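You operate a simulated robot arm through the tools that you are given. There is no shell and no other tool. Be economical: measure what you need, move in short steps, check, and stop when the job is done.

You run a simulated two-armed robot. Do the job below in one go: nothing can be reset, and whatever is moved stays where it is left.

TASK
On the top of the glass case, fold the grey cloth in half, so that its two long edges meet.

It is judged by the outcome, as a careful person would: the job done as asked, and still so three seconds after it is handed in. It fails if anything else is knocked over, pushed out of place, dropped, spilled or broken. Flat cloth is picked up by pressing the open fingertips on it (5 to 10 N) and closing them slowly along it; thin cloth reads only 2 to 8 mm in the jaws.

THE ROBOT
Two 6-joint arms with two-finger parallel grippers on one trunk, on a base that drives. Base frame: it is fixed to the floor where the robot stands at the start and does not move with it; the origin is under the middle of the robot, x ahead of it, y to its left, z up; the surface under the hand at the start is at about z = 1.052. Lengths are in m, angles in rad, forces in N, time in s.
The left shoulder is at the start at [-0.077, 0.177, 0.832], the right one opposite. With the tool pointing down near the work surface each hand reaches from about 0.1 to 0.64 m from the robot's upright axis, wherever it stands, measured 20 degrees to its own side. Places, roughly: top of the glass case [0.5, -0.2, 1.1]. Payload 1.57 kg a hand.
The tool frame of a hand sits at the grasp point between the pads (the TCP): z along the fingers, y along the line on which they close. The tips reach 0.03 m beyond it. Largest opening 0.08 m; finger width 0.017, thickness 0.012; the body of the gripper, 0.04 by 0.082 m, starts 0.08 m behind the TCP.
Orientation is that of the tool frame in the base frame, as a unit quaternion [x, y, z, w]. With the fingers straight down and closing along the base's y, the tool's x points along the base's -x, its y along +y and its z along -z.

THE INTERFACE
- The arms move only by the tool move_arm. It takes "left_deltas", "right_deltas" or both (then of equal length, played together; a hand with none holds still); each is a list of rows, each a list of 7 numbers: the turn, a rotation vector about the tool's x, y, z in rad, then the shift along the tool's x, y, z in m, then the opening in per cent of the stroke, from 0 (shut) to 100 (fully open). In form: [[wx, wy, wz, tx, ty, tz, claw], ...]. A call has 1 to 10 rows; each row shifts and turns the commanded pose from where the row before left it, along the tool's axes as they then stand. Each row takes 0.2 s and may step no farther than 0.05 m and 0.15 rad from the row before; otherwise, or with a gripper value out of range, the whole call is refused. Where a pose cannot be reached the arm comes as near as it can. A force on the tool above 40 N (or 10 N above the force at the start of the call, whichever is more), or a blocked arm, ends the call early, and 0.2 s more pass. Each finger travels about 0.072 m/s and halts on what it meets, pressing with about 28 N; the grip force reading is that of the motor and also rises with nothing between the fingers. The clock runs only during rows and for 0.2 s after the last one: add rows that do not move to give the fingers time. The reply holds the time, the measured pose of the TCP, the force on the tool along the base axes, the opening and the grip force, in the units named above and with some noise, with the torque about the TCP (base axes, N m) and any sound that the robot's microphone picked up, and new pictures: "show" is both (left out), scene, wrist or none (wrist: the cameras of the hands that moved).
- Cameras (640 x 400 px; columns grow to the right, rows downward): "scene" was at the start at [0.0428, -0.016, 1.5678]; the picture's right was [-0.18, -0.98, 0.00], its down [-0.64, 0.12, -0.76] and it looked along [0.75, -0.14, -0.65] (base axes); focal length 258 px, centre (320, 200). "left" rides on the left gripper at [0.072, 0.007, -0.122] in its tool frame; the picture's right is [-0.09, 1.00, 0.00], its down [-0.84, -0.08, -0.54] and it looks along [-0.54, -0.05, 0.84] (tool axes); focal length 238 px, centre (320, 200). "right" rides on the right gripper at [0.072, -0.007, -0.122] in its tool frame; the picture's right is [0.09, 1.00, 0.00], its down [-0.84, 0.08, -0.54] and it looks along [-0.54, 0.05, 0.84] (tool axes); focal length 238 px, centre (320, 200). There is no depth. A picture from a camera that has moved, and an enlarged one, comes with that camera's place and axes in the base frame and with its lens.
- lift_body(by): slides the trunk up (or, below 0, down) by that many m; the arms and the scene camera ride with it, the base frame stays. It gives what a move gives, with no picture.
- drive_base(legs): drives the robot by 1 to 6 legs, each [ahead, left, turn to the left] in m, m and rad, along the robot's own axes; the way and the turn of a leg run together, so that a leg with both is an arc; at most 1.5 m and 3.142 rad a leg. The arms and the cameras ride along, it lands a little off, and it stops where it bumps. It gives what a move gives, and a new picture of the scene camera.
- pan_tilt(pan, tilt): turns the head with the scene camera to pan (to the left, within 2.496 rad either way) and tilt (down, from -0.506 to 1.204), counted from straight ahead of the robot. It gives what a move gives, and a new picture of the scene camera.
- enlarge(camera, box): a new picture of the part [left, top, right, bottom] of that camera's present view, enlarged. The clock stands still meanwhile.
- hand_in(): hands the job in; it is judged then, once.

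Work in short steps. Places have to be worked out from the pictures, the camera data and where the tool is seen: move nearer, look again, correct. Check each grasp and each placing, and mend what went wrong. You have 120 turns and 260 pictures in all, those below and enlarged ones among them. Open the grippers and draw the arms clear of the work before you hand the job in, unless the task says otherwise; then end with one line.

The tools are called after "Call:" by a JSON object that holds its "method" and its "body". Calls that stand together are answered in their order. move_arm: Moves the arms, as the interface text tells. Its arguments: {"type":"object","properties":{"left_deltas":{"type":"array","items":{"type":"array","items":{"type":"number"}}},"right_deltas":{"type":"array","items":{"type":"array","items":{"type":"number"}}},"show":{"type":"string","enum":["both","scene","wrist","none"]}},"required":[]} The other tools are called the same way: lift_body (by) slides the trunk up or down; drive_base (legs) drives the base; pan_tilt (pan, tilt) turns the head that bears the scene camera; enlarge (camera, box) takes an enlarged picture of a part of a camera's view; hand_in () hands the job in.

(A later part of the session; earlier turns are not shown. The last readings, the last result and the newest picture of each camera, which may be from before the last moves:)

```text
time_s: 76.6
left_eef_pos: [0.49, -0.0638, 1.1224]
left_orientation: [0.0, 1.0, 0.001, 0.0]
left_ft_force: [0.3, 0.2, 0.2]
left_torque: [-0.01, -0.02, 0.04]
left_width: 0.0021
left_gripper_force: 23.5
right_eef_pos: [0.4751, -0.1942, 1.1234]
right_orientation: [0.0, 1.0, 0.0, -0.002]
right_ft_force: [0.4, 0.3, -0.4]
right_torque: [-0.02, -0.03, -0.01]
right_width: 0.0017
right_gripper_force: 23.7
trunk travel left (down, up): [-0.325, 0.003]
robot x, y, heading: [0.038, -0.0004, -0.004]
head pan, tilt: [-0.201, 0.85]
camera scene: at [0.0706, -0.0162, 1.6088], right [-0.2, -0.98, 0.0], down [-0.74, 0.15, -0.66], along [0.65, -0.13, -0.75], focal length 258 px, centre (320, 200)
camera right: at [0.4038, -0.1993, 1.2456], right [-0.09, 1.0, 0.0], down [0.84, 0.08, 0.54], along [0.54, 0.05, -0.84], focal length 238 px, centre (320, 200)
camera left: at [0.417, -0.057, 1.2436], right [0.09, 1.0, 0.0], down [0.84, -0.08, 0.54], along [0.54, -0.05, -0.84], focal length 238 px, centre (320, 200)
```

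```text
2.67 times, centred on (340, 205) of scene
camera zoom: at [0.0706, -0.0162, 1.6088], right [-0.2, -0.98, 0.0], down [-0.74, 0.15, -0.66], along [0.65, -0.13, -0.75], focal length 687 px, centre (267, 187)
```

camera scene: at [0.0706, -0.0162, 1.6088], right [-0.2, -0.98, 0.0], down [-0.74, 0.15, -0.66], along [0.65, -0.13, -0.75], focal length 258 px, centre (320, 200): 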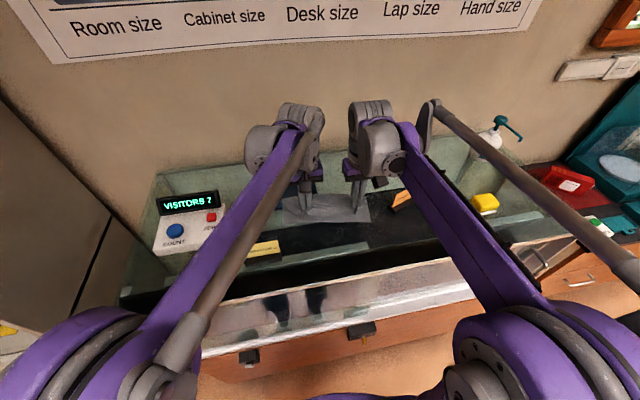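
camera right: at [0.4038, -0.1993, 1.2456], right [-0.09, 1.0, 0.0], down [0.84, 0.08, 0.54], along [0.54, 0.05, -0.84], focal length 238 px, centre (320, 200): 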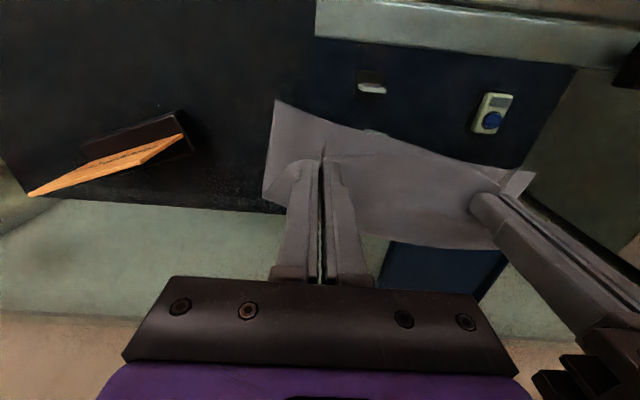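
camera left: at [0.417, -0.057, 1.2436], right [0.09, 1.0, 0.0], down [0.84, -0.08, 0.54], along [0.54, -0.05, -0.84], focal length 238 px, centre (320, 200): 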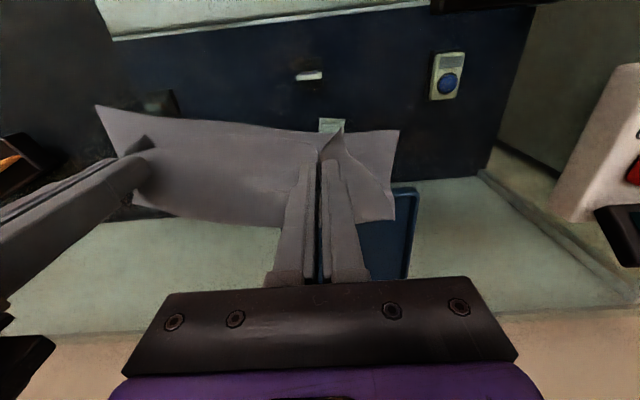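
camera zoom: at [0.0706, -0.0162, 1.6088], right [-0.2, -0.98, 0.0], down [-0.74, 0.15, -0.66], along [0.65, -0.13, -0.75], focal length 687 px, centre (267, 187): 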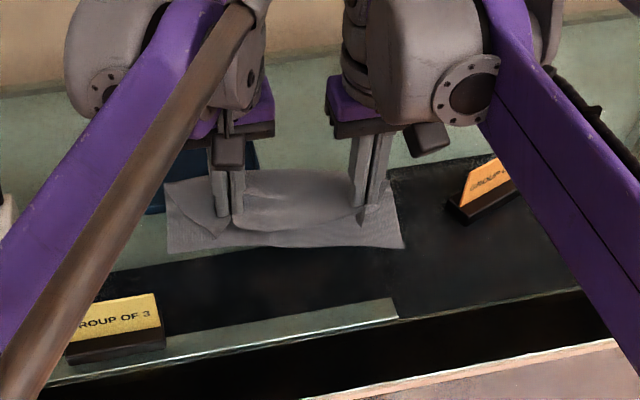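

The fold now forms properly: the hem comes down just behind the lower edge. I lower further, moving slightly toward me.

Call:
{"method": "move_arm", "body": {"right_deltas": [[0, 0, 0, 0.005, 0, 0.01, 0], [0, 0, 0, 0.005, 0, 0.01, 0], [0, 0, 0, 0.003, 0, 0.008, 0], [0, 0, 0, 0, 0, 0, 0]], "left_deltas": [[0, 0, 0, 0.002, 0, 0.01, 0], [0, 0, 0, 0.002, 0, 0.01, 0], [0, 0, 0, 0.001, 0, 0.008, 0], [0, 0, 0, 0, 0, 0, 0]], "show": "wrist"}}

Call:
{"method": "enlarge", "body": {"camera": "scene", "box": [260, 170, 420, 270]}}

Call:
{"method": "enlarge", "body": {"camera": "right", "box": [240, 80, 560, 280]}}

```text
time_s: 77.6
left_eef_pos: [0.4841, -0.0644, 1.0955]
left_orientation: [0.0, 1.0, 0.0, 0.0]
left_ft_force: [-0.1, 0.3, -1.0]
left_torque: [-0.04, -0.01, 0.02]
left_width: 0.0023
left_gripper_force: 23.7
right_eef_pos: [0.4608, -0.1934, 1.095]
right_orientation: [0.001, 1.0, -0.001, -0.001]
right_ft_force: [0.0, -1.1, -0.1]
right_torque: [0.0, 0.01, 0.0]
right_width: 0.0021
right_gripper_force: 23.4
trunk travel left (down, up): [-0.325, 0.003]
robot x, y, heading: [0.0381, -0.0007, 0.001]
head pan, tilt: [-0.201, 0.85]
camera right: at [0.39, -0.1982, 1.2164], right [-0.09, 1.0, 0.0], down [0.84, 0.08, 0.54], along [0.54, 0.05, -0.84], focal length 238 px, centre (320, 200)
camera left: at [0.4116, -0.0569, 1.2167], right [0.09, 1.0, 0.0], down [0.84, -0.08, 0.54], along [0.54, -0.05, -0.84], focal length 238 px, centre (320, 200)
```

right: 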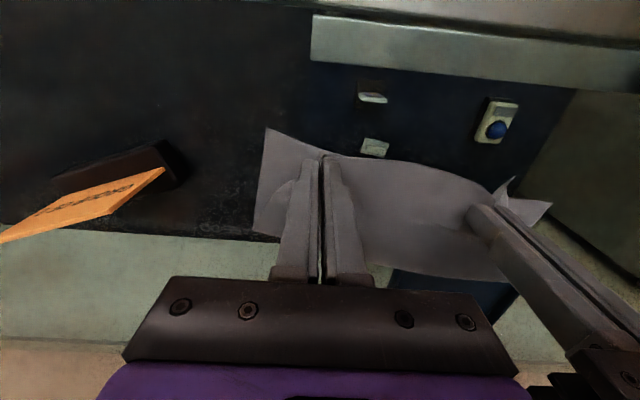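
left: 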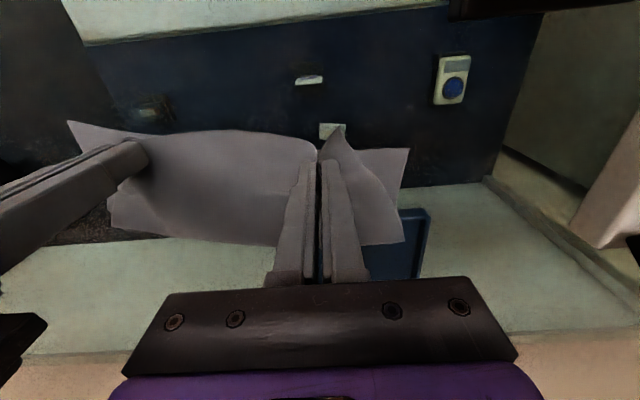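

```text
4.00 times, centred on (340, 220) of scene
camera zoom: at [0.0703, -0.0161, 1.6088], right [-0.2, -0.98, 0.0], down [-0.74, 0.15, -0.66], along [0.65, -0.13, -0.75], focal length 1031 px, centre (240, 120)
```

zoom: 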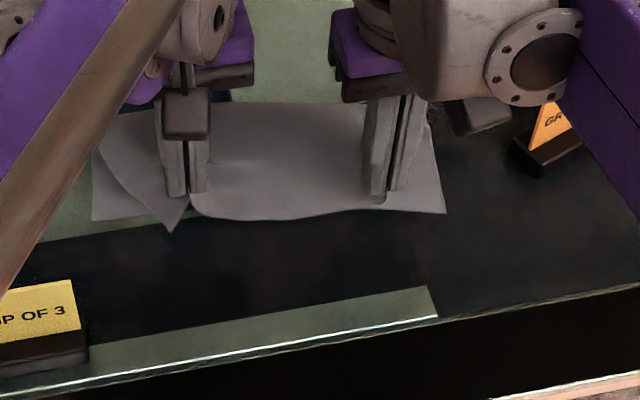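

```text
2.00 times, centred on (400, 180) of right
camera zoom: at [0.39, -0.1982, 1.2164], right [-0.09, 1.0, 0.0], down [0.84, 0.08, 0.54], along [0.54, 0.05, -0.84], focal length 477 px, centre (160, 240)
```

zoom: 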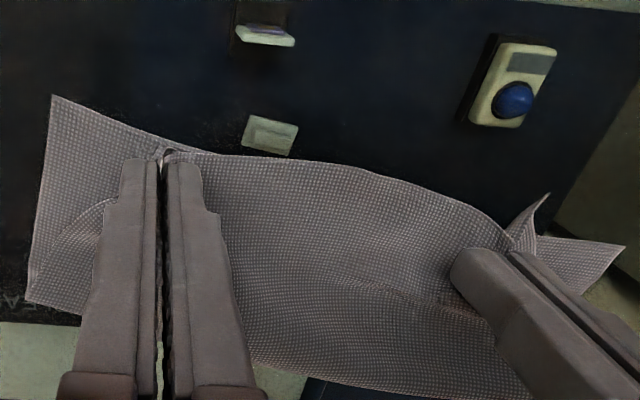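

The hem lies on the lower edge between the hands; only the end corners lag. I spread the hands a little to take out the bulge, lower the last bit and release, rising straight up.

Call:
{"method": "move_arm", "body": {"right_deltas": [[0, 0, 0, 0, -0.004, 0.003, 0], [0, 0, 0, 0, -0.004, 0.003, 0], [0, 0, 0, 0, 0, 0, 8], [0, 0, 0, 0, 0, 0, 20], [0, 0, 0, 0, 0, 0, 32], [0, 0, 0, 0, 0, -0.02, 32], [0, 0, 0, 0, 0, -0.04, 32], [0, 0, 0, 0, -0.03, -0.04, 32], [0, 0, 0, 0.02, -0.045, 0, 32], [0, 0, 0, 0.02, -0.03, 0, 32]], "left_deltas": [[0, 0, 0, 0, 0.004, 0.003, 0], [0, 0, 0, 0, 0.004, 0.003, 0], [0, 0, 0, 0, 0, 0, 8], [0, 0, 0, 0, 0, 0, 20], [0, 0, 0, 0, 0, 0, 32], [0, 0, 0, 0, 0, -0.02, 32], [0, 0, 0, 0, 0, -0.04, 32], [0, 0, 0, 0, 0.03, -0.04, 32], [0, 0, 0, 0.02, 0.045, 0, 32], [0, 0, 0, 0.02, 0.03, 0, 32]], "show": "wrist"}}

Call:
{"method": "enlarge", "body": {"camera": "scene", "box": [240, 160, 432, 280]}}

```text
time_s: 79.8
left_eef_pos: [0.4464, 0.0512, 1.189]
left_orientation: [0.001, 1.0, 0.0, 0.0]
left_ft_force: [0.1, 0.7, -0.2]
left_torque: [0.0, -0.02, 0.0]
left_width: 0.0257
left_gripper_force: 0.1
right_eef_pos: [0.4183, -0.3074, 1.1872]
right_orientation: [0.001, 1.0, 0.0, -0.001]
right_ft_force: [-0.4, -0.4, 1.5]
right_torque: [-0.01, -0.03, 0.01]
right_width: 0.0255
right_gripper_force: 0.1
trunk travel left (down, up): [-0.325, 0.003]
robot x, y, heading: [0.0356, -0.0046, -0.004]
head pan, tilt: [-0.201, 0.85]
camera right: at [0.3472, -0.3129, 1.3092], right [-0.09, 1.0, 0.0], down [0.84, 0.08, 0.54], along [0.54, 0.05, -0.84], focal length 238 px, centre (320, 200)
camera left: at [0.3738, 0.0583, 1.3099], right [0.09, 1.0, 0.0], down [0.84, -0.08, 0.54], along [0.54, -0.05, -0.84], focal length 238 px, centre (320, 200)
```

right: 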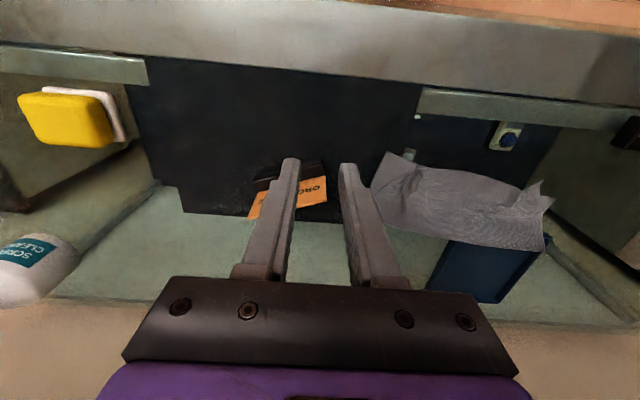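
left: 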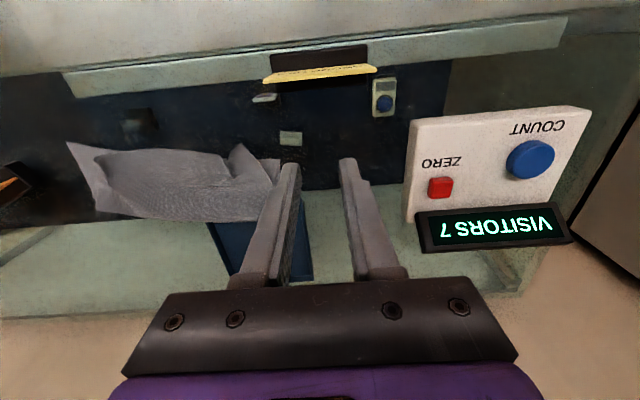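

```text
3.33 times, centred on (336, 220) of scene
camera zoom: at [0.0689, -0.0162, 1.6087], right [-0.2, -0.98, 0.0], down [-0.74, 0.15, -0.66], along [0.65, -0.13, -0.75], focal length 859 px, centre (267, 133)
```

zoom: 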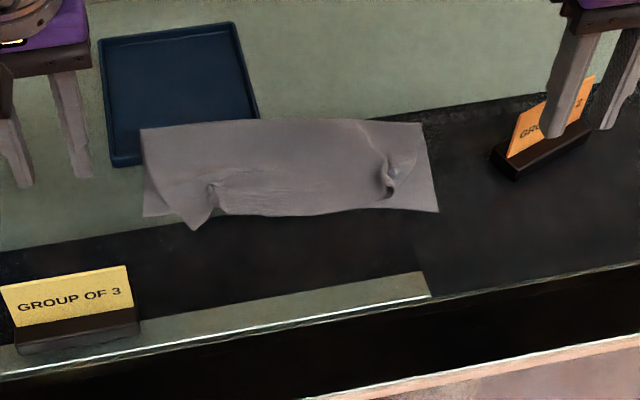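

The fold is now proper; what remains are puckers at both top corners. I look at each closely from the wrist cameras.

Call:
{"method": "enlarge", "body": {"camera": "right", "box": [350, 130, 590, 280]}}

Call:
{"method": "enlarge", "body": {"camera": "left", "box": [50, 120, 310, 282]}}

```text
2.67 times, centred on (470, 205) of right
camera zoom: at [0.3472, -0.3129, 1.3092], right [-0.09, 1.0, 0.0], down [0.84, 0.08, 0.54], along [0.54, 0.05, -0.84], focal length 636 px, centre (-80, 187)
```

zoom: 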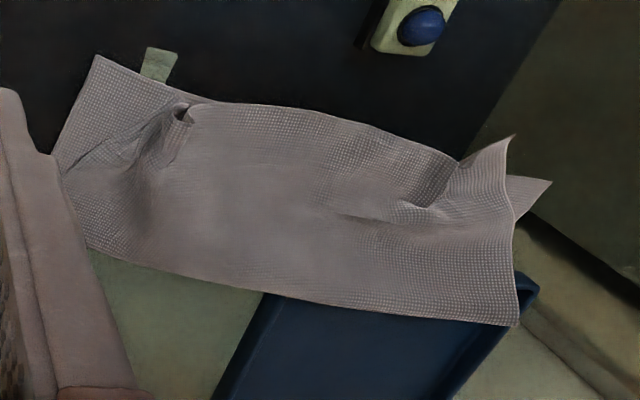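

```text
2.46 times, centred on (180, 201) of left
camera zoom: at [0.3738, 0.0583, 1.3099], right [0.09, 1.0, 0.0], down [0.84, -0.08, 0.54], along [0.54, -0.05, -0.84], focal length 587 px, centre (665, 198)
```

zoom: 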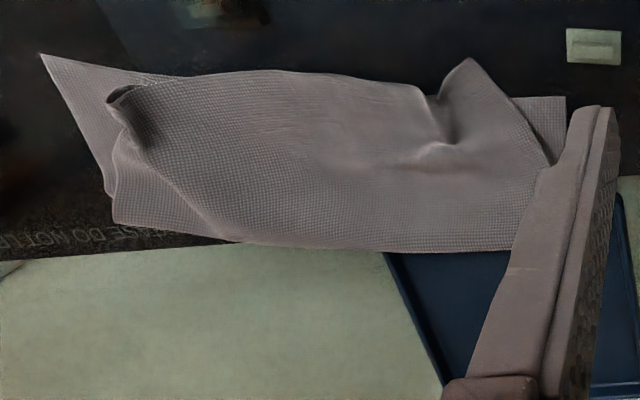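

The top-right corner lags (now ≈ (0.496,-0.231), should be at (0.4375,-0.231)), and the top-left one should go from ≈ (0.454,-0.036) to (0.478, 0.00). I bring each hand over its corner to pinch and replace it.

Call:
{"method": "move_arm", "body": {"right_deltas": [[0, 0, 0, -0.0333, 0.036, 0, 20], [0, 0, 0, -0.0333, 0.036, 0, 20], [0, 0, 0, 0, 0.022, 0.03, 20], [0, 0, 0, 0, 0, 0.035, 20], [0, 0, 0, 0, 0, 0.03, 20], [0, 0, 0, 0, 0, 0, 20]], "left_deltas": [[0, 0, 0, -0.0138, -0.0435, 0, 20], [0, 0, 0, -0.0138, -0.0435, 0, 20], [0, 0, 0, 0, 0, 0.03, 20], [0, 0, 0, 0, 0, 0.035, 20], [0, 0, 0, 0, 0, 0.03, 20], [0, 0, 0, 0, 0, 0, 20]], "show": "wrist"}}

```text
time_s: 81.2
left_eef_pos: [0.4728, -0.0357, 1.0926]
left_orientation: [0.001, 1.0, 0.001, 0.0]
left_ft_force: [-0.1, 0.5, 0.2]
left_torque: [-0.01, 0.01, -0.03]
left_width: 0.0159
left_gripper_force: 0.2
right_eef_pos: [0.4858, -0.2098, 1.0911]
right_orientation: [0.0, 1.0, -0.001, -0.002]
right_ft_force: [0.0, -0.6, -0.5]
right_torque: [-0.01, -0.01, -0.02]
right_width: 0.016
right_gripper_force: 0.1
trunk travel left (down, up): [-0.325, 0.003]
robot x, y, heading: [0.0392, 0.0001, 0.003]
head pan, tilt: [-0.201, 0.85]
camera right: at [0.4155, -0.2158, 1.2138], right [-0.09, 1.0, 0.0], down [0.84, 0.08, 0.54], along [0.54, 0.05, -0.84], focal length 238 px, centre (320, 200)
camera left: at [0.4002, -0.0289, 1.2144], right [0.09, 1.0, 0.0], down [0.84, -0.08, 0.54], along [0.54, -0.05, -0.84], focal length 238 px, centre (320, 200)
```

right: 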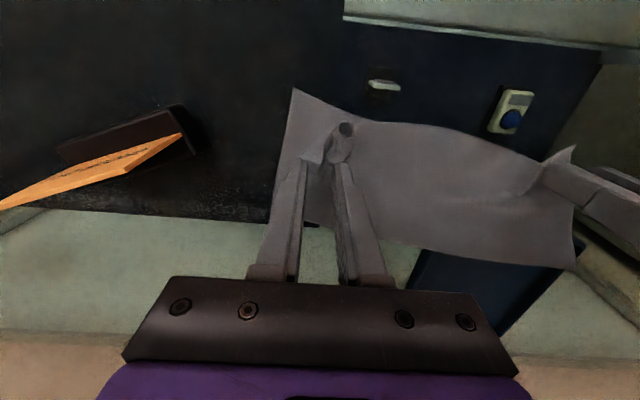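
left: 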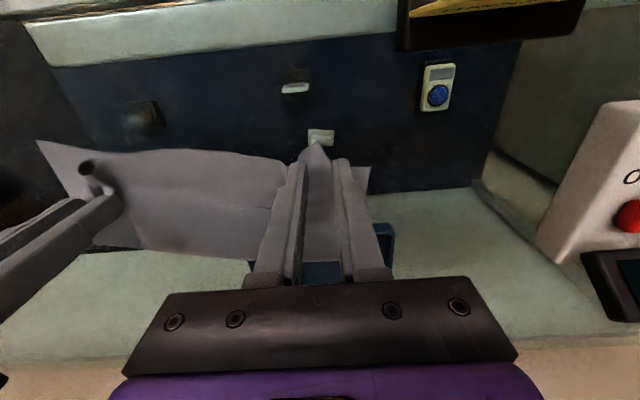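

Both are placed over the corners. I lower to light contact.

Call:
{"method": "move_arm", "body": {"right_deltas": [[0, 0, 0, 0, 0, 0.004, 20], [0, 0, 0, 0, 0, 0.0015, 20], [0, 0, 0, 0, 0, 0.0008, 20], [0, 0, 0, 0, 0, 0, 20]], "left_deltas": [[0, 0, 0, 0, 0, 0.004, 20], [0, 0, 0, 0, 0, 0.002, 20], [0, 0, 0, 0, 0, 0.001, 20], [0, 0, 0, 0, 0, 0, 20]], "show": "none"}}

```text
time_s: 82.2
left_eef_pos: [0.4728, -0.0365, 1.0862]
left_orientation: [0.0, 1.0, 0.0, 0.0]
left_ft_force: [-0.4, -0.1, 0.0]
left_torque: [0.0, 0.0, -0.04]
left_width: 0.0161
left_gripper_force: 0.0
right_eef_pos: [0.4879, -0.2109, 1.0867]
right_orientation: [0.001, 1.0, -0.001, -0.001]
right_ft_force: [0.6, 0.0, 0.2]
right_torque: [-0.02, 0.01, 0.04]
right_width: 0.016
right_gripper_force: 0.0
trunk travel left (down, up): [-0.325, 0.003]
robot x, y, heading: [0.041, -0.0005, -0.001]
head pan, tilt: [-0.201, 0.85]
```

Call:
{"method": "move_arm", "body": {"right_deltas": [[0, 0, 0, 0, 0, 0.001, 20], [0, 0, 0, 0, 0, 0.001, 20], [0, 0, 0, 0, 0, 0, 20]], "left_deltas": [[0, 0, 0, 0, 0, 0.0008, 20], [0, 0, 0, 0, 0, 0.0007, 20], [0, 0, 0, 0, 0, 0, 20]], "show": "none"}}

```text
time_s: 83.0
left_eef_pos: [0.4723, -0.0367, 1.085]
left_orientation: [0.0, 1.0, 0.0, 0.0]
left_ft_force: [0.3, 0.1, -0.7]
left_torque: [0.02, 0.0, -0.03]
left_width: 0.0163
left_gripper_force: 0.0
right_eef_pos: [0.4871, -0.2117, 1.0855]
right_orientation: [0.001, 1.0, -0.001, -0.001]
right_ft_force: [0.3, 0.5, 0.8]
right_torque: [0.0, 0.02, 0.01]
right_width: 0.0158
right_gripper_force: 0.2
trunk travel left (down, up): [-0.325, 0.003]
robot x, y, heading: [0.0342, 0.0005, -0.001]
head pan, tilt: [-0.201, 0.85]
```

Call:
{"method": "move_arm", "body": {"right_deltas": [[0, 0, 0, 0, 0, 0.0007, 20], [0, 0, 0, 0, 0, 0.0005, 20], [0, 0, 0, 0, 0, 0.0004, 20], [0, 0, 0, 0, 0, 0, 20]], "left_deltas": [[0, 0, 0, 0, 0, 0.0007, 20], [0, 0, 0, 0, 0, 0.0005, 20], [0, 0, 0, 0, 0, 0.0004, 20], [0, 0, 0, 0, 0, 0, 20]], "show": "none"}}

```text
time_s: 84.0
left_eef_pos: [0.4716, -0.0372, 1.0839]
left_orientation: [0.0, 1.0, 0.0, 0.0]
left_ft_force: [1.9, 2.2, 8.4]
left_torque: [-0.03, -0.07, 0.02]
left_width: 0.0157
left_gripper_force: 0.0
right_eef_pos: [0.4877, -0.2117, 1.0846]
right_orientation: [0.001, 1.0, -0.001, -0.001]
right_ft_force: [-0.1, 0.1, -0.1]
right_torque: [0.0, -0.03, -0.01]
right_width: 0.0159
right_gripper_force: 0.0
trunk travel left (down, up): [-0.325, 0.003]
robot x, y, heading: [0.0389, -0.0007, -0.002]
head pan, tilt: [-0.201, 0.85]
```

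Left presses (8 N), right needs a bit more. I lower the right, ease the left, and close both slowly.

Call:
{"method": "move_arm", "body": {"right_deltas": [[0, 0, 0, 0, 0, 0.0005, 20], [0, 0, 0, 0, 0, 0.0005, 20], [0, 0, 0, 0, 0, 0, 16], [0, 0, 0, 0, 0, 0, 12], [0, 0, 0, 0, 0, 0, 8], [0, 0, 0, 0, 0, 0, 4], [0, 0, 0, 0, 0, 0, 0], [0, 0, 0, 0, 0, 0, 0]], "left_deltas": [[0, 0, 0, 0, 0, -0.0003, 20], [0, 0, 0, 0, 0, 0, 20], [0, 0, 0, 0, 0, 0, 16], [0, 0, 0, 0, 0, 0, 12], [0, 0, 0, 0, 0, 0, 8], [0, 0, 0, 0, 0, 0, 4], [0, 0, 0, 0, 0, 0, 0], [0, 0, 0, 0, 0, 0, 0]], "show": "wrist"}}

```text
time_s: 85.8
left_eef_pos: [0.4714, -0.0385, 1.085]
left_orientation: [0.0, 1.0, 0.0, -0.001]
left_ft_force: [0.0, -0.5, -0.3]
left_torque: [0.0, -0.03, 0.0]
left_width: 0.0
left_gripper_force: 21.1
right_eef_pos: [0.488, -0.2106, 1.0846]
right_orientation: [0.001, 1.0, -0.001, -0.001]
right_ft_force: [-0.1, -3.3, 17.0]
right_torque: [-0.17, -0.05, 0.01]
right_width: 0.0018
right_gripper_force: 23.3
trunk travel left (down, up): [-0.325, 0.003]
robot x, y, heading: [0.0405, 0.0021, -0.001]
head pan, tilt: [-0.201, 0.85]
camera right: at [0.416, -0.2168, 1.2058], right [-0.09, 1.0, 0.0], down [0.84, 0.08, 0.54], along [0.54, 0.05, -0.84], focal length 238 px, centre (320, 200)
camera left: at [0.3985, -0.0299, 1.2058], right [0.09, 1.0, 0.0], down [0.84, -0.08, 0.54], along [0.54, -0.05, -0.84], focal length 238 px, centre (320, 200)
```

right: 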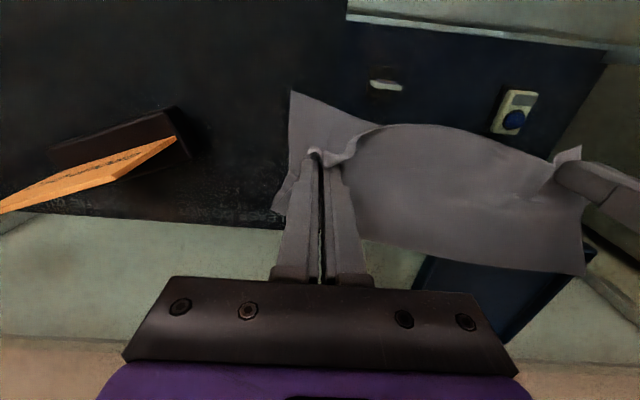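
left: 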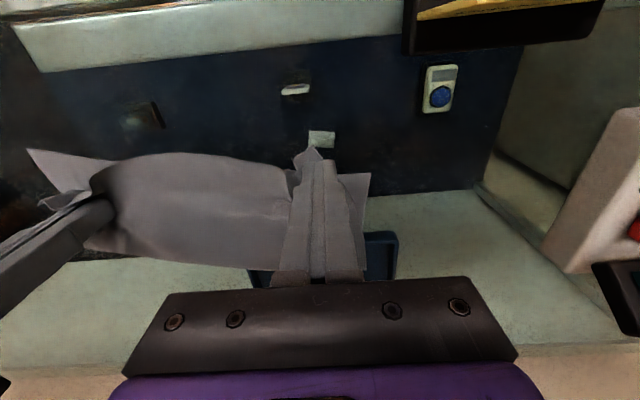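

The right hand has cloth (1.8 mm), the left closed empty. I lift the right corner and carry it toward me, while the left opens and rises.

Call:
{"method": "move_arm", "body": {"right_deltas": [[0, 0, 0, 0, 0, -0.012, 0], [0, 0, 0, 0.005, -0.002, -0.012, 0], [0, 0, 0, 0.012, -0.003, -0.004, 0], [0, 0, 0, 0.012, -0.003, 0, 0], [0, 0, 0, 0, 0, 0, 0]], "left_deltas": [[0, 0, 0, 0, 0, 0, 20], [0, 0, 0, 0, 0, -0.02, 20], [0, 0, 0, 0, 0, -0.03, 20], [0, 0, 0, 0, 0.04, -0.02, 20], [0, 0, 0, 0, 0.03, 0, 20]], "show": "wrist"}}

Call:
{"method": "enlarge", "body": {"camera": "right", "box": [240, 80, 560, 280]}}

Call:
{"method": "enlarge", "body": {"camera": "scene", "box": [260, 170, 420, 270]}}

```text
time_s: 87.0
left_eef_pos: [0.4763, 0.0337, 1.1556]
left_orientation: [0.0, 1.0, 0.0, 0.0]
left_ft_force: [0.0, 0.2, 0.0]
left_torque: [-0.01, 0.0, 0.0]
left_width: 0.016
left_gripper_force: 0.1
right_eef_pos: [0.4607, -0.2211, 1.111]
right_orientation: [0.0, 1.0, 0.0, -0.002]
right_ft_force: [-0.1, -0.1, 0.5]
right_torque: [0.0, 0.01, 0.01]
right_width: 0.0017
right_gripper_force: 23.0
trunk travel left (down, up): [-0.325, 0.003]
robot x, y, heading: [0.0355, -0.002, -0.001]
head pan, tilt: [-0.201, 0.85]
camera right: at [0.3891, -0.2266, 1.2329], right [-0.09, 1.0, 0.0], down [0.84, 0.08, 0.54], along [0.54, 0.05, -0.84], focal length 238 px, centre (320, 200)
camera left: at [0.4029, 0.0412, 1.2768], right [0.09, 1.0, 0.0], down [0.84, -0.08, 0.54], along [0.54, -0.05, -0.84], focal length 238 px, centre (320, 200)
```

right: 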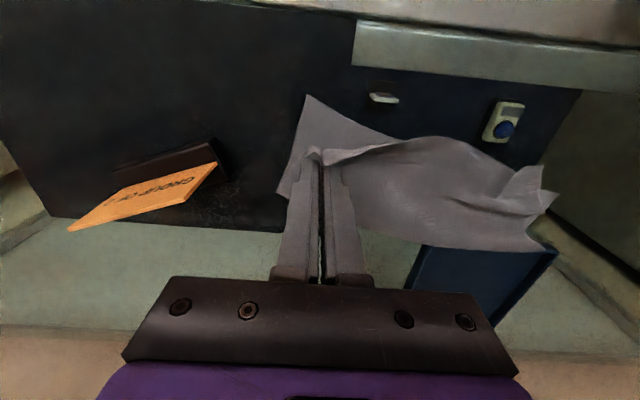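
left: 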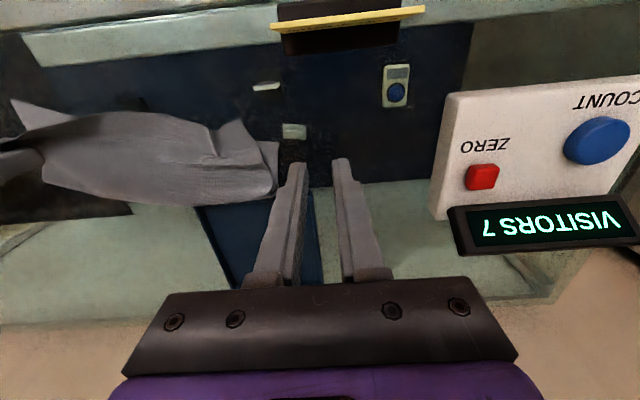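

```text
2.00 times, centred on (400, 180) of right
camera zoom: at [0.3891, -0.2266, 1.2329], right [-0.09, 1.0, 0.0], down [0.84, 0.08, 0.54], along [0.54, 0.05, -0.84], focal length 477 px, centre (160, 240)
```

zoom: 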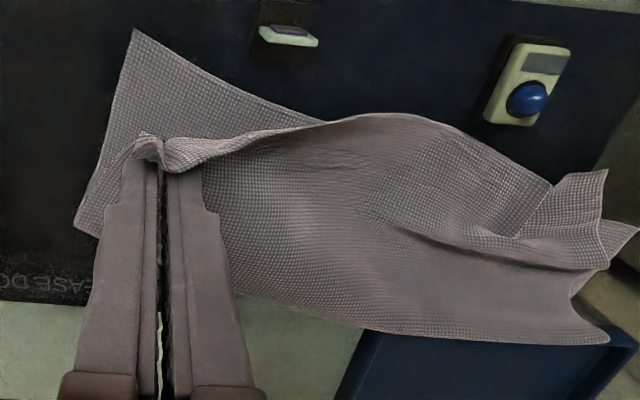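

```text
4.00 times, centred on (340, 220) of scene
camera zoom: at [0.0706, -0.0159, 1.6088], right [-0.2, -0.98, 0.0], down [-0.74, 0.15, -0.66], along [0.65, -0.13, -0.75], focal length 1031 px, centre (240, 120)
```

zoom: 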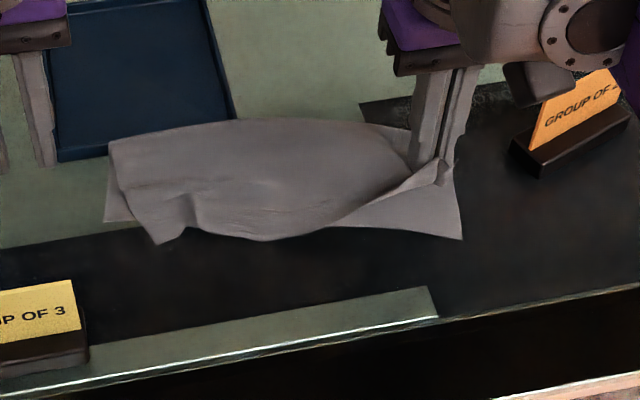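

The right corner is held right at the hem. The bottom corner now sits at (0.421,-0.233); I carry the held one onto it, lower and release.

Call:
{"method": "move_arm", "body": {"right_deltas": [[0, 0, 0, 0.012, -0.003, 0, 0], [0, 0, 0, 0.012, -0.003, 0.003, 0], [0, 0, 0, 0.01, -0.003, 0.009, 0], [0, 0, 0, 0, 0, 0.007, 0], [0, 0, 0, 0, 0, 0, 0], [0, 0, 0, 0, 0, 0, 10], [0, 0, 0, 0, 0, 0, 22], [0, 0, 0, 0, 0, -0.02, 22], [0, 0, 0, 0, 0, -0.04, 22], [0, 0, 0, 0, -0.04, -0.03, 22]], "show": "wrist"}}

Call:
{"method": "enlarge", "body": {"camera": "scene", "box": [260, 170, 420, 270]}}

Call:
{"method": "enlarge", "body": {"camera": "left", "box": [0, 60, 320, 260]}}

```text
time_s: 89.2
left_eef_pos: [0.4755, 0.0325, 1.1559]
left_orientation: [-0.001, 1.0, 0.0, -0.001]
left_ft_force: [0.2, -0.6, -0.1]
left_torque: [-0.02, 0.02, -0.01]
left_width: 0.0162
left_gripper_force: 0.1
right_eef_pos: [0.4261, -0.2722, 1.1792]
right_orientation: [0.001, 1.0, 0.0, -0.002]
right_ft_force: [-0.1, 0.2, 0.1]
right_torque: [-0.02, 0.02, 0.02]
right_width: 0.0173
right_gripper_force: 0.0
trunk travel left (down, up): [-0.325, 0.003]
robot x, y, heading: [0.0353, 0.0026, 0.0]
head pan, tilt: [-0.201, 0.85]
camera right: at [0.3553, -0.2771, 1.3015], right [-0.09, 1.0, 0.0], down [0.84, 0.08, 0.54], along [0.54, 0.05, -0.84], focal length 238 px, centre (320, 200)
```

right: 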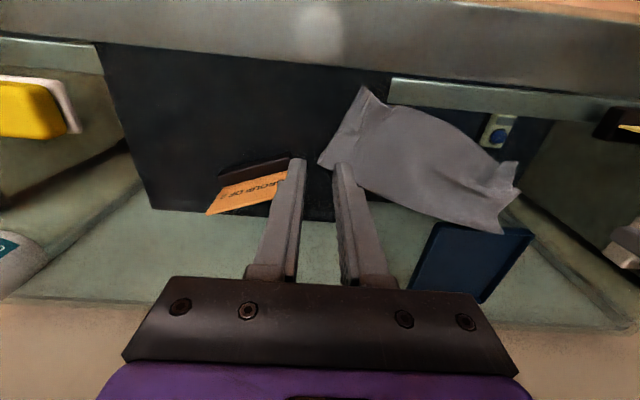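

```text
4.00 times, centred on (340, 220) of scene
camera zoom: at [0.0707, -0.0175, 1.6088], right [-0.2, -0.98, 0.0], down [-0.74, 0.15, -0.66], along [0.65, -0.13, -0.75], focal length 1031 px, centre (240, 120)
```

zoom: 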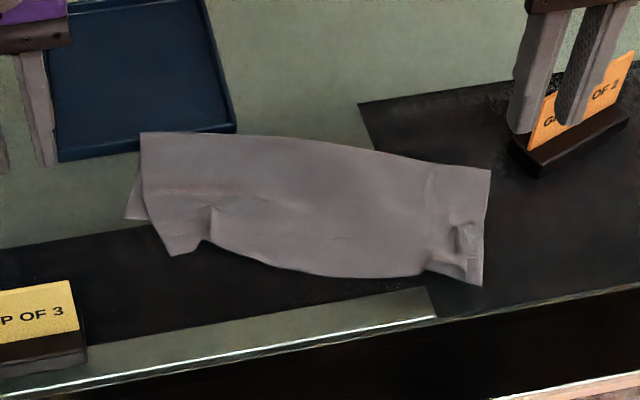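

```text
2.00 times, centred on (160, 160) of left
camera zoom: at [0.4031, 0.0397, 1.2767], right [0.09, 1.0, 0.0], down [0.84, -0.08, 0.54], along [0.54, -0.05, -0.84], focal length 477 px, centre (640, 280)
```

zoom: 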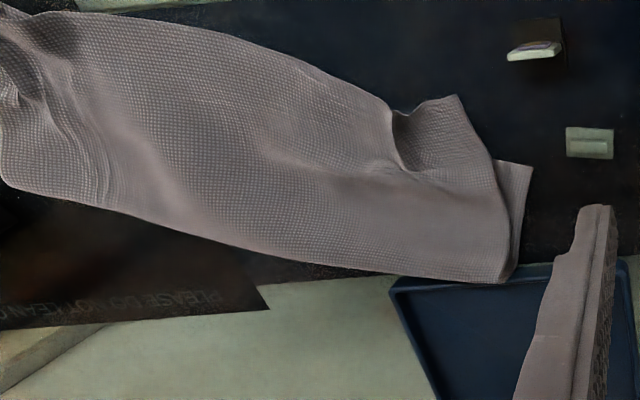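

Call:
{"method": "enlarge", "body": {"camera": "right", "box": [300, 70, 540, 220]}}

```text
2.67 times, centred on (420, 145) of right
camera zoom: at [0.3553, -0.2771, 1.3015], right [-0.09, 1.0, 0.0], down [0.84, 0.08, 0.54], along [0.54, 0.05, -0.84], focal length 636 px, centre (53, 347)
```

zoom: 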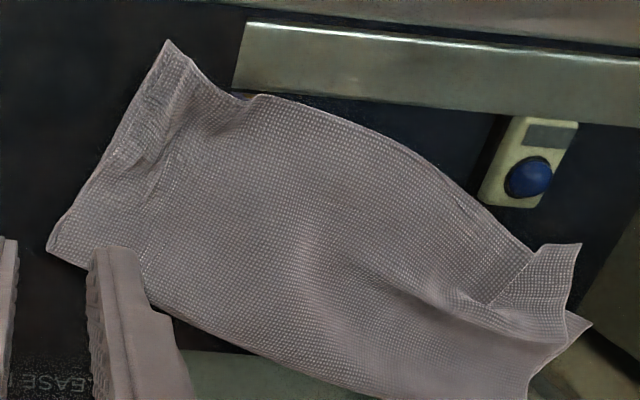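

The right corners now match well. At the left the top corner (0.441,-0.052) should move to the bottom one (0.478,-0.024). I'll hold the stack down with the right hand while the left, fingers closed, presses on the top-left corner and strokes it outward.

Call:
{"method": "move_arm", "body": {"right_deltas": [[0, 0, 0, 0, 0.035, 0, 22], [0, 0, 0, 0, 0.035, 0.02, 22], [0, 0, 0, 0, 0.034, 0.03, 22], [0, 0, 0, 0, 0, 0.03, 22], [0, 0, 0, 0, 0, 0.011, 22], [0, 0, 0, 0, 0, 0.002, 22], [0, 0, 0, 0, 0, 0, 22]], "left_deltas": [[0, 0, 0, 0.01, -0.035, 0, 0], [0, 0, 0, 0.01, -0.035, 0, 0], [0, 0, 0, 0, -0.025, 0.02, 0], [0, 0, 0, 0, 0, 0.03, 0], [0, 0, 0, 0, 0, 0.016, 0], [0, 0, 0, 0, 0, 0.002, 0], [0, 0, 0, 0, 0, 0, 0]], "show": "wrist"}}

```text
time_s: 90.8
left_eef_pos: [0.4526, -0.0639, 1.0852]
left_orientation: [0.0, 1.0, 0.0, 0.0]
left_ft_force: [0.6, -0.5, 0.0]
left_torque: [0.03, 0.02, 0.04]
left_width: 0.0
left_gripper_force: 21.3
right_eef_pos: [0.4244, -0.1658, 1.0883]
right_orientation: [0.001, 1.0, -0.001, 0.0]
right_ft_force: [-0.1, -0.6, 0.1]
right_torque: [0.01, 0.02, -0.04]
right_width: 0.0174
right_gripper_force: 0.0
trunk travel left (down, up): [-0.325, 0.003]
robot x, y, heading: [0.0398, 0.003, -0.007]
head pan, tilt: [-0.201, 0.85]
camera right: at [0.3538, -0.172, 1.21], right [-0.09, 1.0, 0.0], down [0.84, 0.08, 0.54], along [0.54, 0.05, -0.84], focal length 238 px, centre (320, 200)
camera left: at [0.3805, -0.056, 1.2067], right [0.09, 1.0, 0.0], down [0.84, -0.08, 0.54], along [0.54, -0.05, -0.84], focal length 238 px, centre (320, 200)
```

right: 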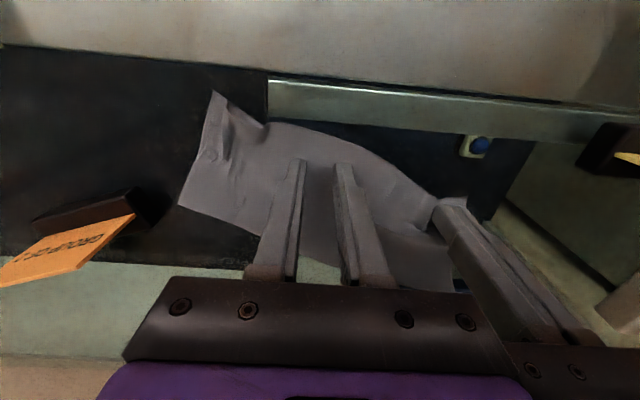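
left: 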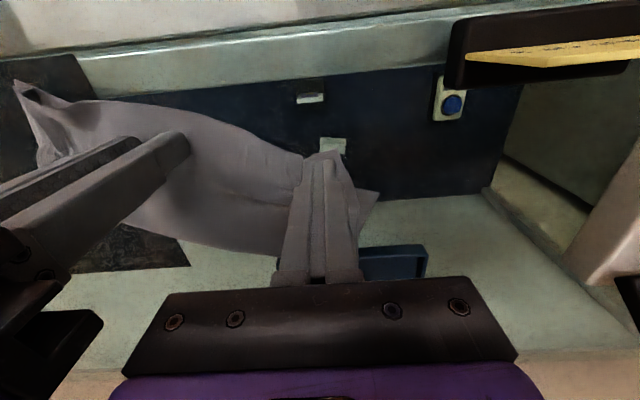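

Call:
{"method": "move_arm", "body": {"right_deltas": [[0, 0, 0, 0, 0, 0.003, 22], [0, 0, 0, 0, 0, 0.001, 22], [0, 0, 0, 0, 0, 0.0007, 22], [0, 0, 0, 0, 0, 0, 22]], "left_deltas": [[0, 0, 0, 0, 0, 0.0005, 0], [0, 0, 0, 0, 0, 0.0005, 0], [0, 0, 0, 0, 0, 0, 0], [0, 0, 0, 0, 0, 0, 0]], "show": "none"}}

```text
time_s: 91.8
left_eef_pos: [0.4522, -0.0643, 1.0832]
left_orientation: [0.0, 1.0, 0.0, 0.0]
left_ft_force: [0.1, -0.3, 0.8]
left_torque: [0.0, -0.02, 0.01]
left_width: 0.0
left_gripper_force: 21.8
right_eef_pos: [0.4253, -0.1644, 1.0839]
right_orientation: [0.001, 1.0, -0.001, -0.001]
right_ft_force: [-0.4, -1.9, 7.4]
right_torque: [-0.01, -0.01, -0.02]
right_width: 0.0173
right_gripper_force: 0.1
trunk travel left (down, up): [-0.325, 0.003]
robot x, y, heading: [0.0365, -0.0, -0.003]
head pan, tilt: [-0.201, 0.85]
```

The right holds at 7 N. The left just touches; I press 0.3 mm more and stroke outward (left and a bit away).

Call:
{"method": "move_arm", "body": {"left_deltas": [[0, 0, 0, 0, 0, 0.0003, 0], [0, 0, 0, -0.004, 0.006, 0, 0], [0, 0, 0, -0.004, 0.006, 0, 0], [0, 0, 0, -0.004, 0.006, 0, 0], [0, 0, 0, -0.004, 0.006, 0, 0], [0, 0, 0, 0, 0, 0, 0]], "show": "wrist"}}

Call:
{"method": "enlarge", "body": {"camera": "left", "box": [120, 100, 440, 300]}}

```text
time_s: 93.2
left_eef_pos: [0.4677, -0.0393, 1.0835]
left_orientation: [0.0, 1.0, -0.001, 0.0]
left_ft_force: [0.0, 0.1, 1.2]
left_torque: [0.0, -0.02, 0.01]
left_width: 0.0
left_gripper_force: 21.3
right_eef_pos: [0.4246, -0.1646, 1.0837]
right_orientation: [0.001, 1.0, -0.001, 0.0]
right_ft_force: [0.8, -1.0, 10.0]
right_torque: [0.04, -0.04, 0.03]
right_width: 0.0172
right_gripper_force: 0.0
trunk travel left (down, up): [-0.325, 0.003]
robot x, y, heading: [0.0373, 0.0002, -0.005]
head pan, tilt: [-0.201, 0.85]
camera left: at [0.3947, -0.0312, 1.2051], right [0.09, 1.0, 0.0], down [0.84, -0.08, 0.54], along [0.54, -0.05, -0.84], focal length 238 px, centre (320, 200)
```

left: 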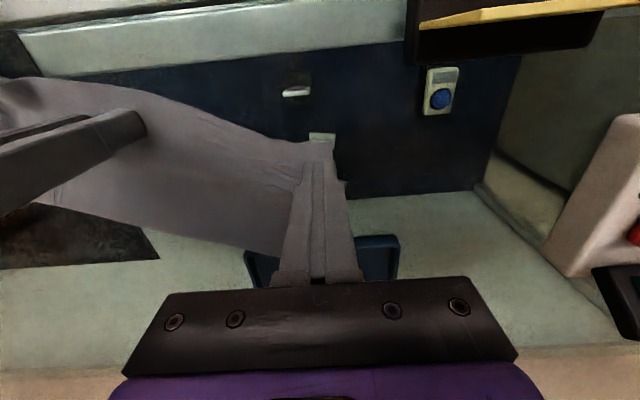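

```text
2.00 times, centred on (280, 200) of left
camera zoom: at [0.3947, -0.0312, 1.2051], right [0.09, 1.0, 0.0], down [0.84, -0.08, 0.54], along [0.54, -0.05, -0.84], focal length 477 px, centre (400, 200)
```

zoom: 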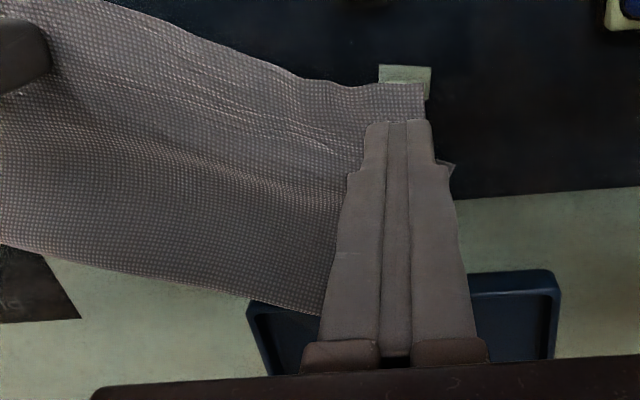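

That smoothed the pucker and brought the corner out. I lift both hands clear and look at the result.

Call:
{"method": "move_arm", "body": {"right_deltas": [[0, 0, 0, 0, 0, -0.02, 22], [0, 0, 0, 0, 0, -0.04, 22], [0, 0, 0, 0.01, -0.04, -0.02, 22], [0, 0, 0, 0.02, -0.045, 0, 22], [0, 0, 0, 0.02, -0.045, 0, 22]], "left_deltas": [[0, 0, 0, 0, 0, -0.02, 0], [0, 0, 0, 0, 0, -0.04, 0], [0, 0, 0, 0.01, 0.04, -0.02, 0], [0, 0, 0, 0.02, 0.045, 0, 10], [0, 0, 0, 0.02, 0.02, 0, 20]], "show": "none"}}

Call:
{"method": "enlarge", "body": {"camera": "scene", "box": [260, 170, 420, 270]}}

Call:
{"method": "enlarge", "body": {"camera": "right", "box": [300, 70, 620, 270]}}

Call:
{"method": "enlarge", "body": {"camera": "left", "box": [0, 60, 320, 260]}}

```text
time_s: 94.4
left_eef_pos: [0.4156, 0.0666, 1.1665]
left_orientation: [0.0, 1.0, 0.0, 0.0]
left_ft_force: [0.4, 0.1, -0.1]
left_torque: [-0.01, 0.0, -0.02]
left_width: 0.0162
left_gripper_force: 0.1
right_eef_pos: [0.3741, -0.2995, 1.1626]
right_orientation: [0.0, 1.0, 0.0, -0.001]
right_ft_force: [0.0, 0.2, 0.4]
right_torque: [0.02, 0.02, -0.03]
right_width: 0.0177
right_gripper_force: 0.1
trunk travel left (down, up): [-0.325, 0.003]
robot x, y, heading: [0.0359, -0.0037, -0.0]
head pan, tilt: [-0.201, 0.85]
```

```text
4.00 times, centred on (340, 220) of scene
camera zoom: at [0.0692, -0.0167, 1.6087], right [-0.2, -0.98, 0.0], down [-0.74, 0.15, -0.66], along [0.65, -0.13, -0.75], focal length 1031 px, centre (240, 120)
```

zoom: 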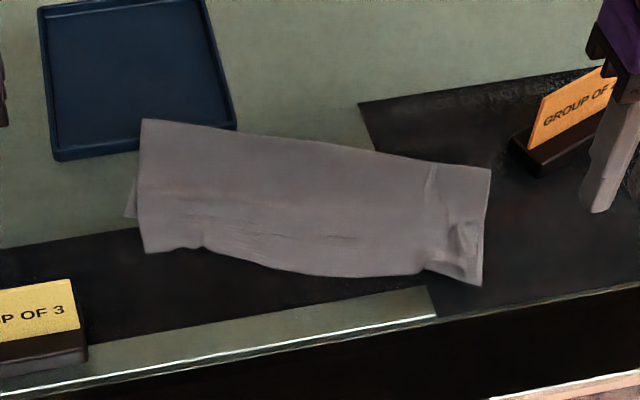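

```text
2.00 times, centred on (460, 170) of right
camera zoom: at [0.3028, -0.304, 1.286], right [-0.09, 1.0, 0.0], down [0.84, 0.08, 0.54], along [0.54, 0.05, -0.84], focal length 477 px, centre (40, 260)
```

zoom: 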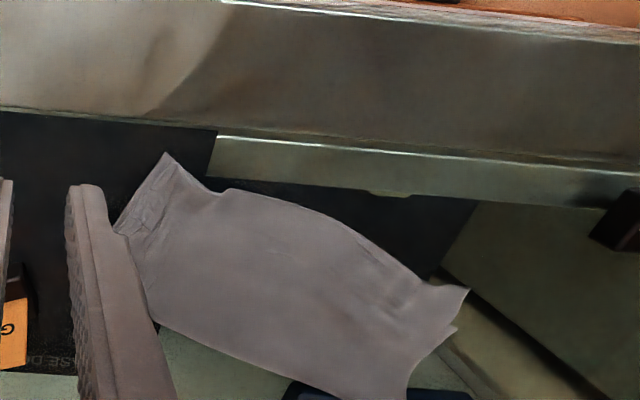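

```text
2.00 times, centred on (160, 160) of left
camera zoom: at [0.343, 0.0739, 1.2879], right [0.09, 1.0, 0.0], down [0.84, -0.08, 0.54], along [0.54, -0.05, -0.84], focal length 477 px, centre (640, 280)
```

zoom: 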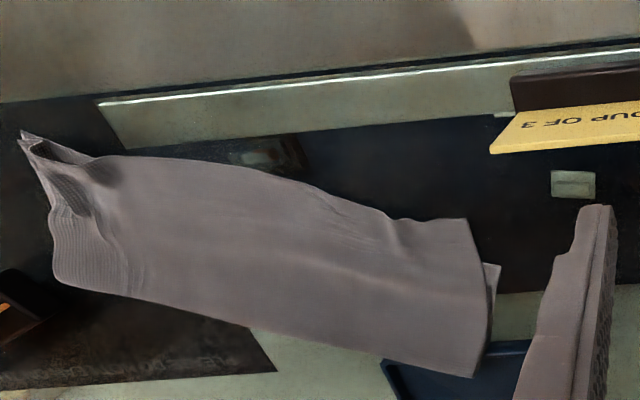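

The cloth is nearly right: the edges meet at the right end, but the top hem still overshoots the bottom edge by ~2 cm in the middle and ~3 cm at the left. Light strokes slide the top layer alone, so I hold at the right and stroke the left part of the hem away from me.

Call:
{"method": "move_arm", "body": {"right_deltas": [[0, 0, 0, -0.018, 0.04, 0, 22], [0, 0, 0, -0.018, 0.04, 0, 22], [0, 0, 0, -0.015, 0.02, 0.02, 22], [0, 0, 0, 0, 0, 0.03, 22], [0, 0, 0, 0, 0, 0.022, 22], [0, 0, 0, 0, 0, 0.005, 22], [0, 0, 0, 0, 0, 0.002, 22], [0, 0, 0, 0, 0, 0, 22]], "left_deltas": [[0, 0, 0, -0.018, -0.045, 0, 0], [0, 0, 0, -0.018, -0.045, 0, 0], [0, 0, 0, -0.012, -0.037, 0.02, 0], [0, 0, 0, 0, 0, 0.03, 0], [0, 0, 0, 0, 0, 0.025, 0], [0, 0, 0, 0, 0, 0.005, 0], [0, 0, 0, 0, 0, 0.002, 0], [0, 0, 0, 0, 0, 0, 0]], "show": "wrist"}}

```text
time_s: 96.2
left_eef_pos: [0.466, -0.0613, 1.0833]
left_orientation: [0.0, 1.0, 0.0, 0.001]
left_ft_force: [4.1, -3.4, 21.9]
left_torque: [-0.15, -0.2, 0.03]
left_width: 0.0
left_gripper_force: 21.9
right_eef_pos: [0.4259, -0.1954, 1.0842]
right_orientation: [0.001, 1.0, 0.0, -0.001]
right_ft_force: [-0.1, -0.9, -0.3]
right_torque: [0.0, 0.0, -0.02]
right_width: 0.0175
right_gripper_force: 0.0
trunk travel left (down, up): [-0.325, 0.003]
robot x, y, heading: [0.0364, -0.0014, 0.0]
head pan, tilt: [-0.201, 0.85]
camera right: at [0.355, -0.2009, 1.2076], right [-0.09, 1.0, 0.0], down [0.84, 0.08, 0.54], along [0.54, 0.05, -0.84], focal length 238 px, centre (320, 200)
camera left: at [0.3926, -0.053, 1.2046], right [0.09, 1.0, 0.0], down [0.84, -0.08, 0.54], along [0.54, -0.05, -0.84], focal length 238 px, centre (320, 200)
```

right: 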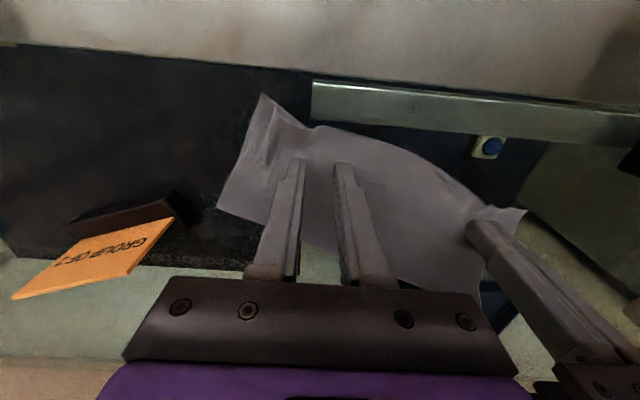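
left: 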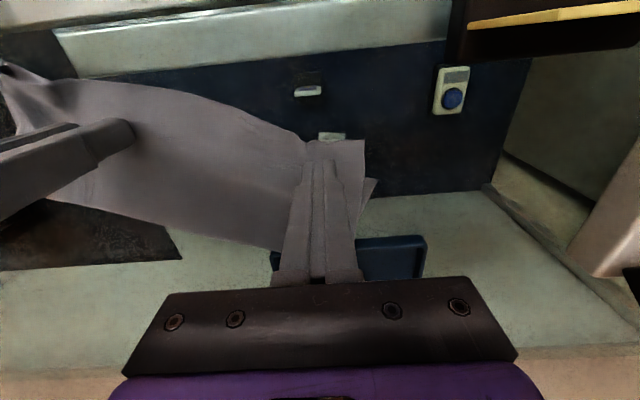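

I ease the left to a light touch, press the right, and stroke the left part 3 cm away from me.

Call:
{"method": "move_arm", "body": {"right_deltas": [[0, 0, 0, 0, 0, 0.0006, 22], [0, 0, 0, 0, 0, 0.0003, 22], [0, 0, 0, 0, 0, 0, 22], [0, 0, 0, 0, 0, 0, 22], [0, 0, 0, 0, 0, 0, 22], [0, 0, 0, 0, 0, 0, 22], [0, 0, 0, 0, 0, 0, 22]], "left_deltas": [[0, 0, 0, 0, 0, -0.0012, 0], [0, 0, 0, 0, 0, 0, 0], [0, 0, 0, -0.008, 0.001, 0, 0], [0, 0, 0, -0.008, 0.001, 0, 0], [0, 0, 0, -0.008, 0.001, 0, 0], [0, 0, 0, -0.008, 0.001, 0, 0], [0, 0, 0, 0, 0, 0, 0]], "show": "none"}}

Call:
{"method": "enlarge", "body": {"camera": "left", "box": [60, 80, 460, 330]}}

Call:
{"method": "enlarge", "body": {"camera": "scene", "box": [260, 170, 420, 270]}}

```text
time_s: 97.8
left_eef_pos: [0.4967, -0.0571, 1.0848]
left_orientation: [-0.001, 1.0, 0.0, 0.0]
left_ft_force: [-1.0, 0.1, 3.9]
left_torque: [0.0, 0.01, 0.03]
left_width: 0.0001
left_gripper_force: 21.8
right_eef_pos: [0.4252, -0.194, 1.0833]
right_orientation: [0.001, 1.0, -0.001, -0.002]
right_ft_force: [0.6, 0.4, -0.1]
right_torque: [0.01, 0.01, 0.05]
right_width: 0.0176
right_gripper_force: 0.0
trunk travel left (down, up): [-0.325, 0.003]
robot x, y, heading: [0.036, 0.0006, -0.002]
head pan, tilt: [-0.201, 0.85]
```

```text
1.60 times, centred on (260, 205) of left
camera zoom: at [0.4246, -0.0486, 1.2049], right [0.09, 1.0, 0.0], down [0.84, -0.08, 0.54], along [0.54, -0.05, -0.84], focal length 381 px, centre (416, 192)
```

zoom: 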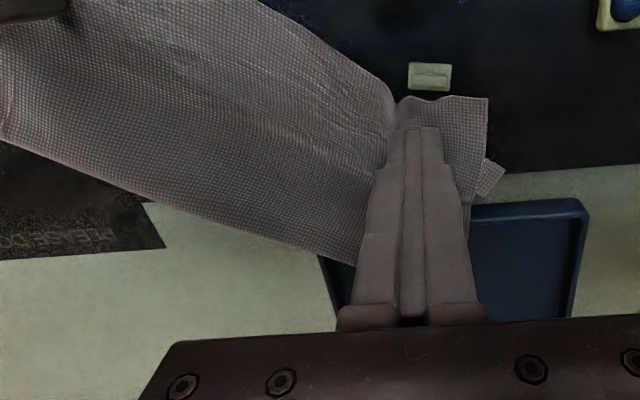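

```text
4.00 times, centred on (340, 220) of scene
camera zoom: at [0.0697, -0.0161, 1.6088], right [-0.2, -0.98, 0.0], down [-0.74, 0.15, -0.66], along [0.65, -0.13, -0.75], focal length 1031 px, centre (240, 120)
```

zoom: 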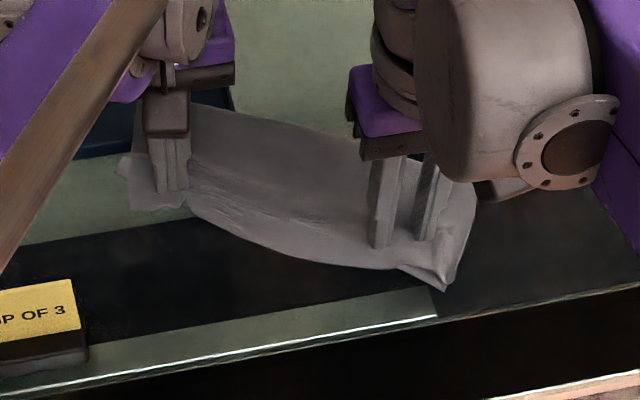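

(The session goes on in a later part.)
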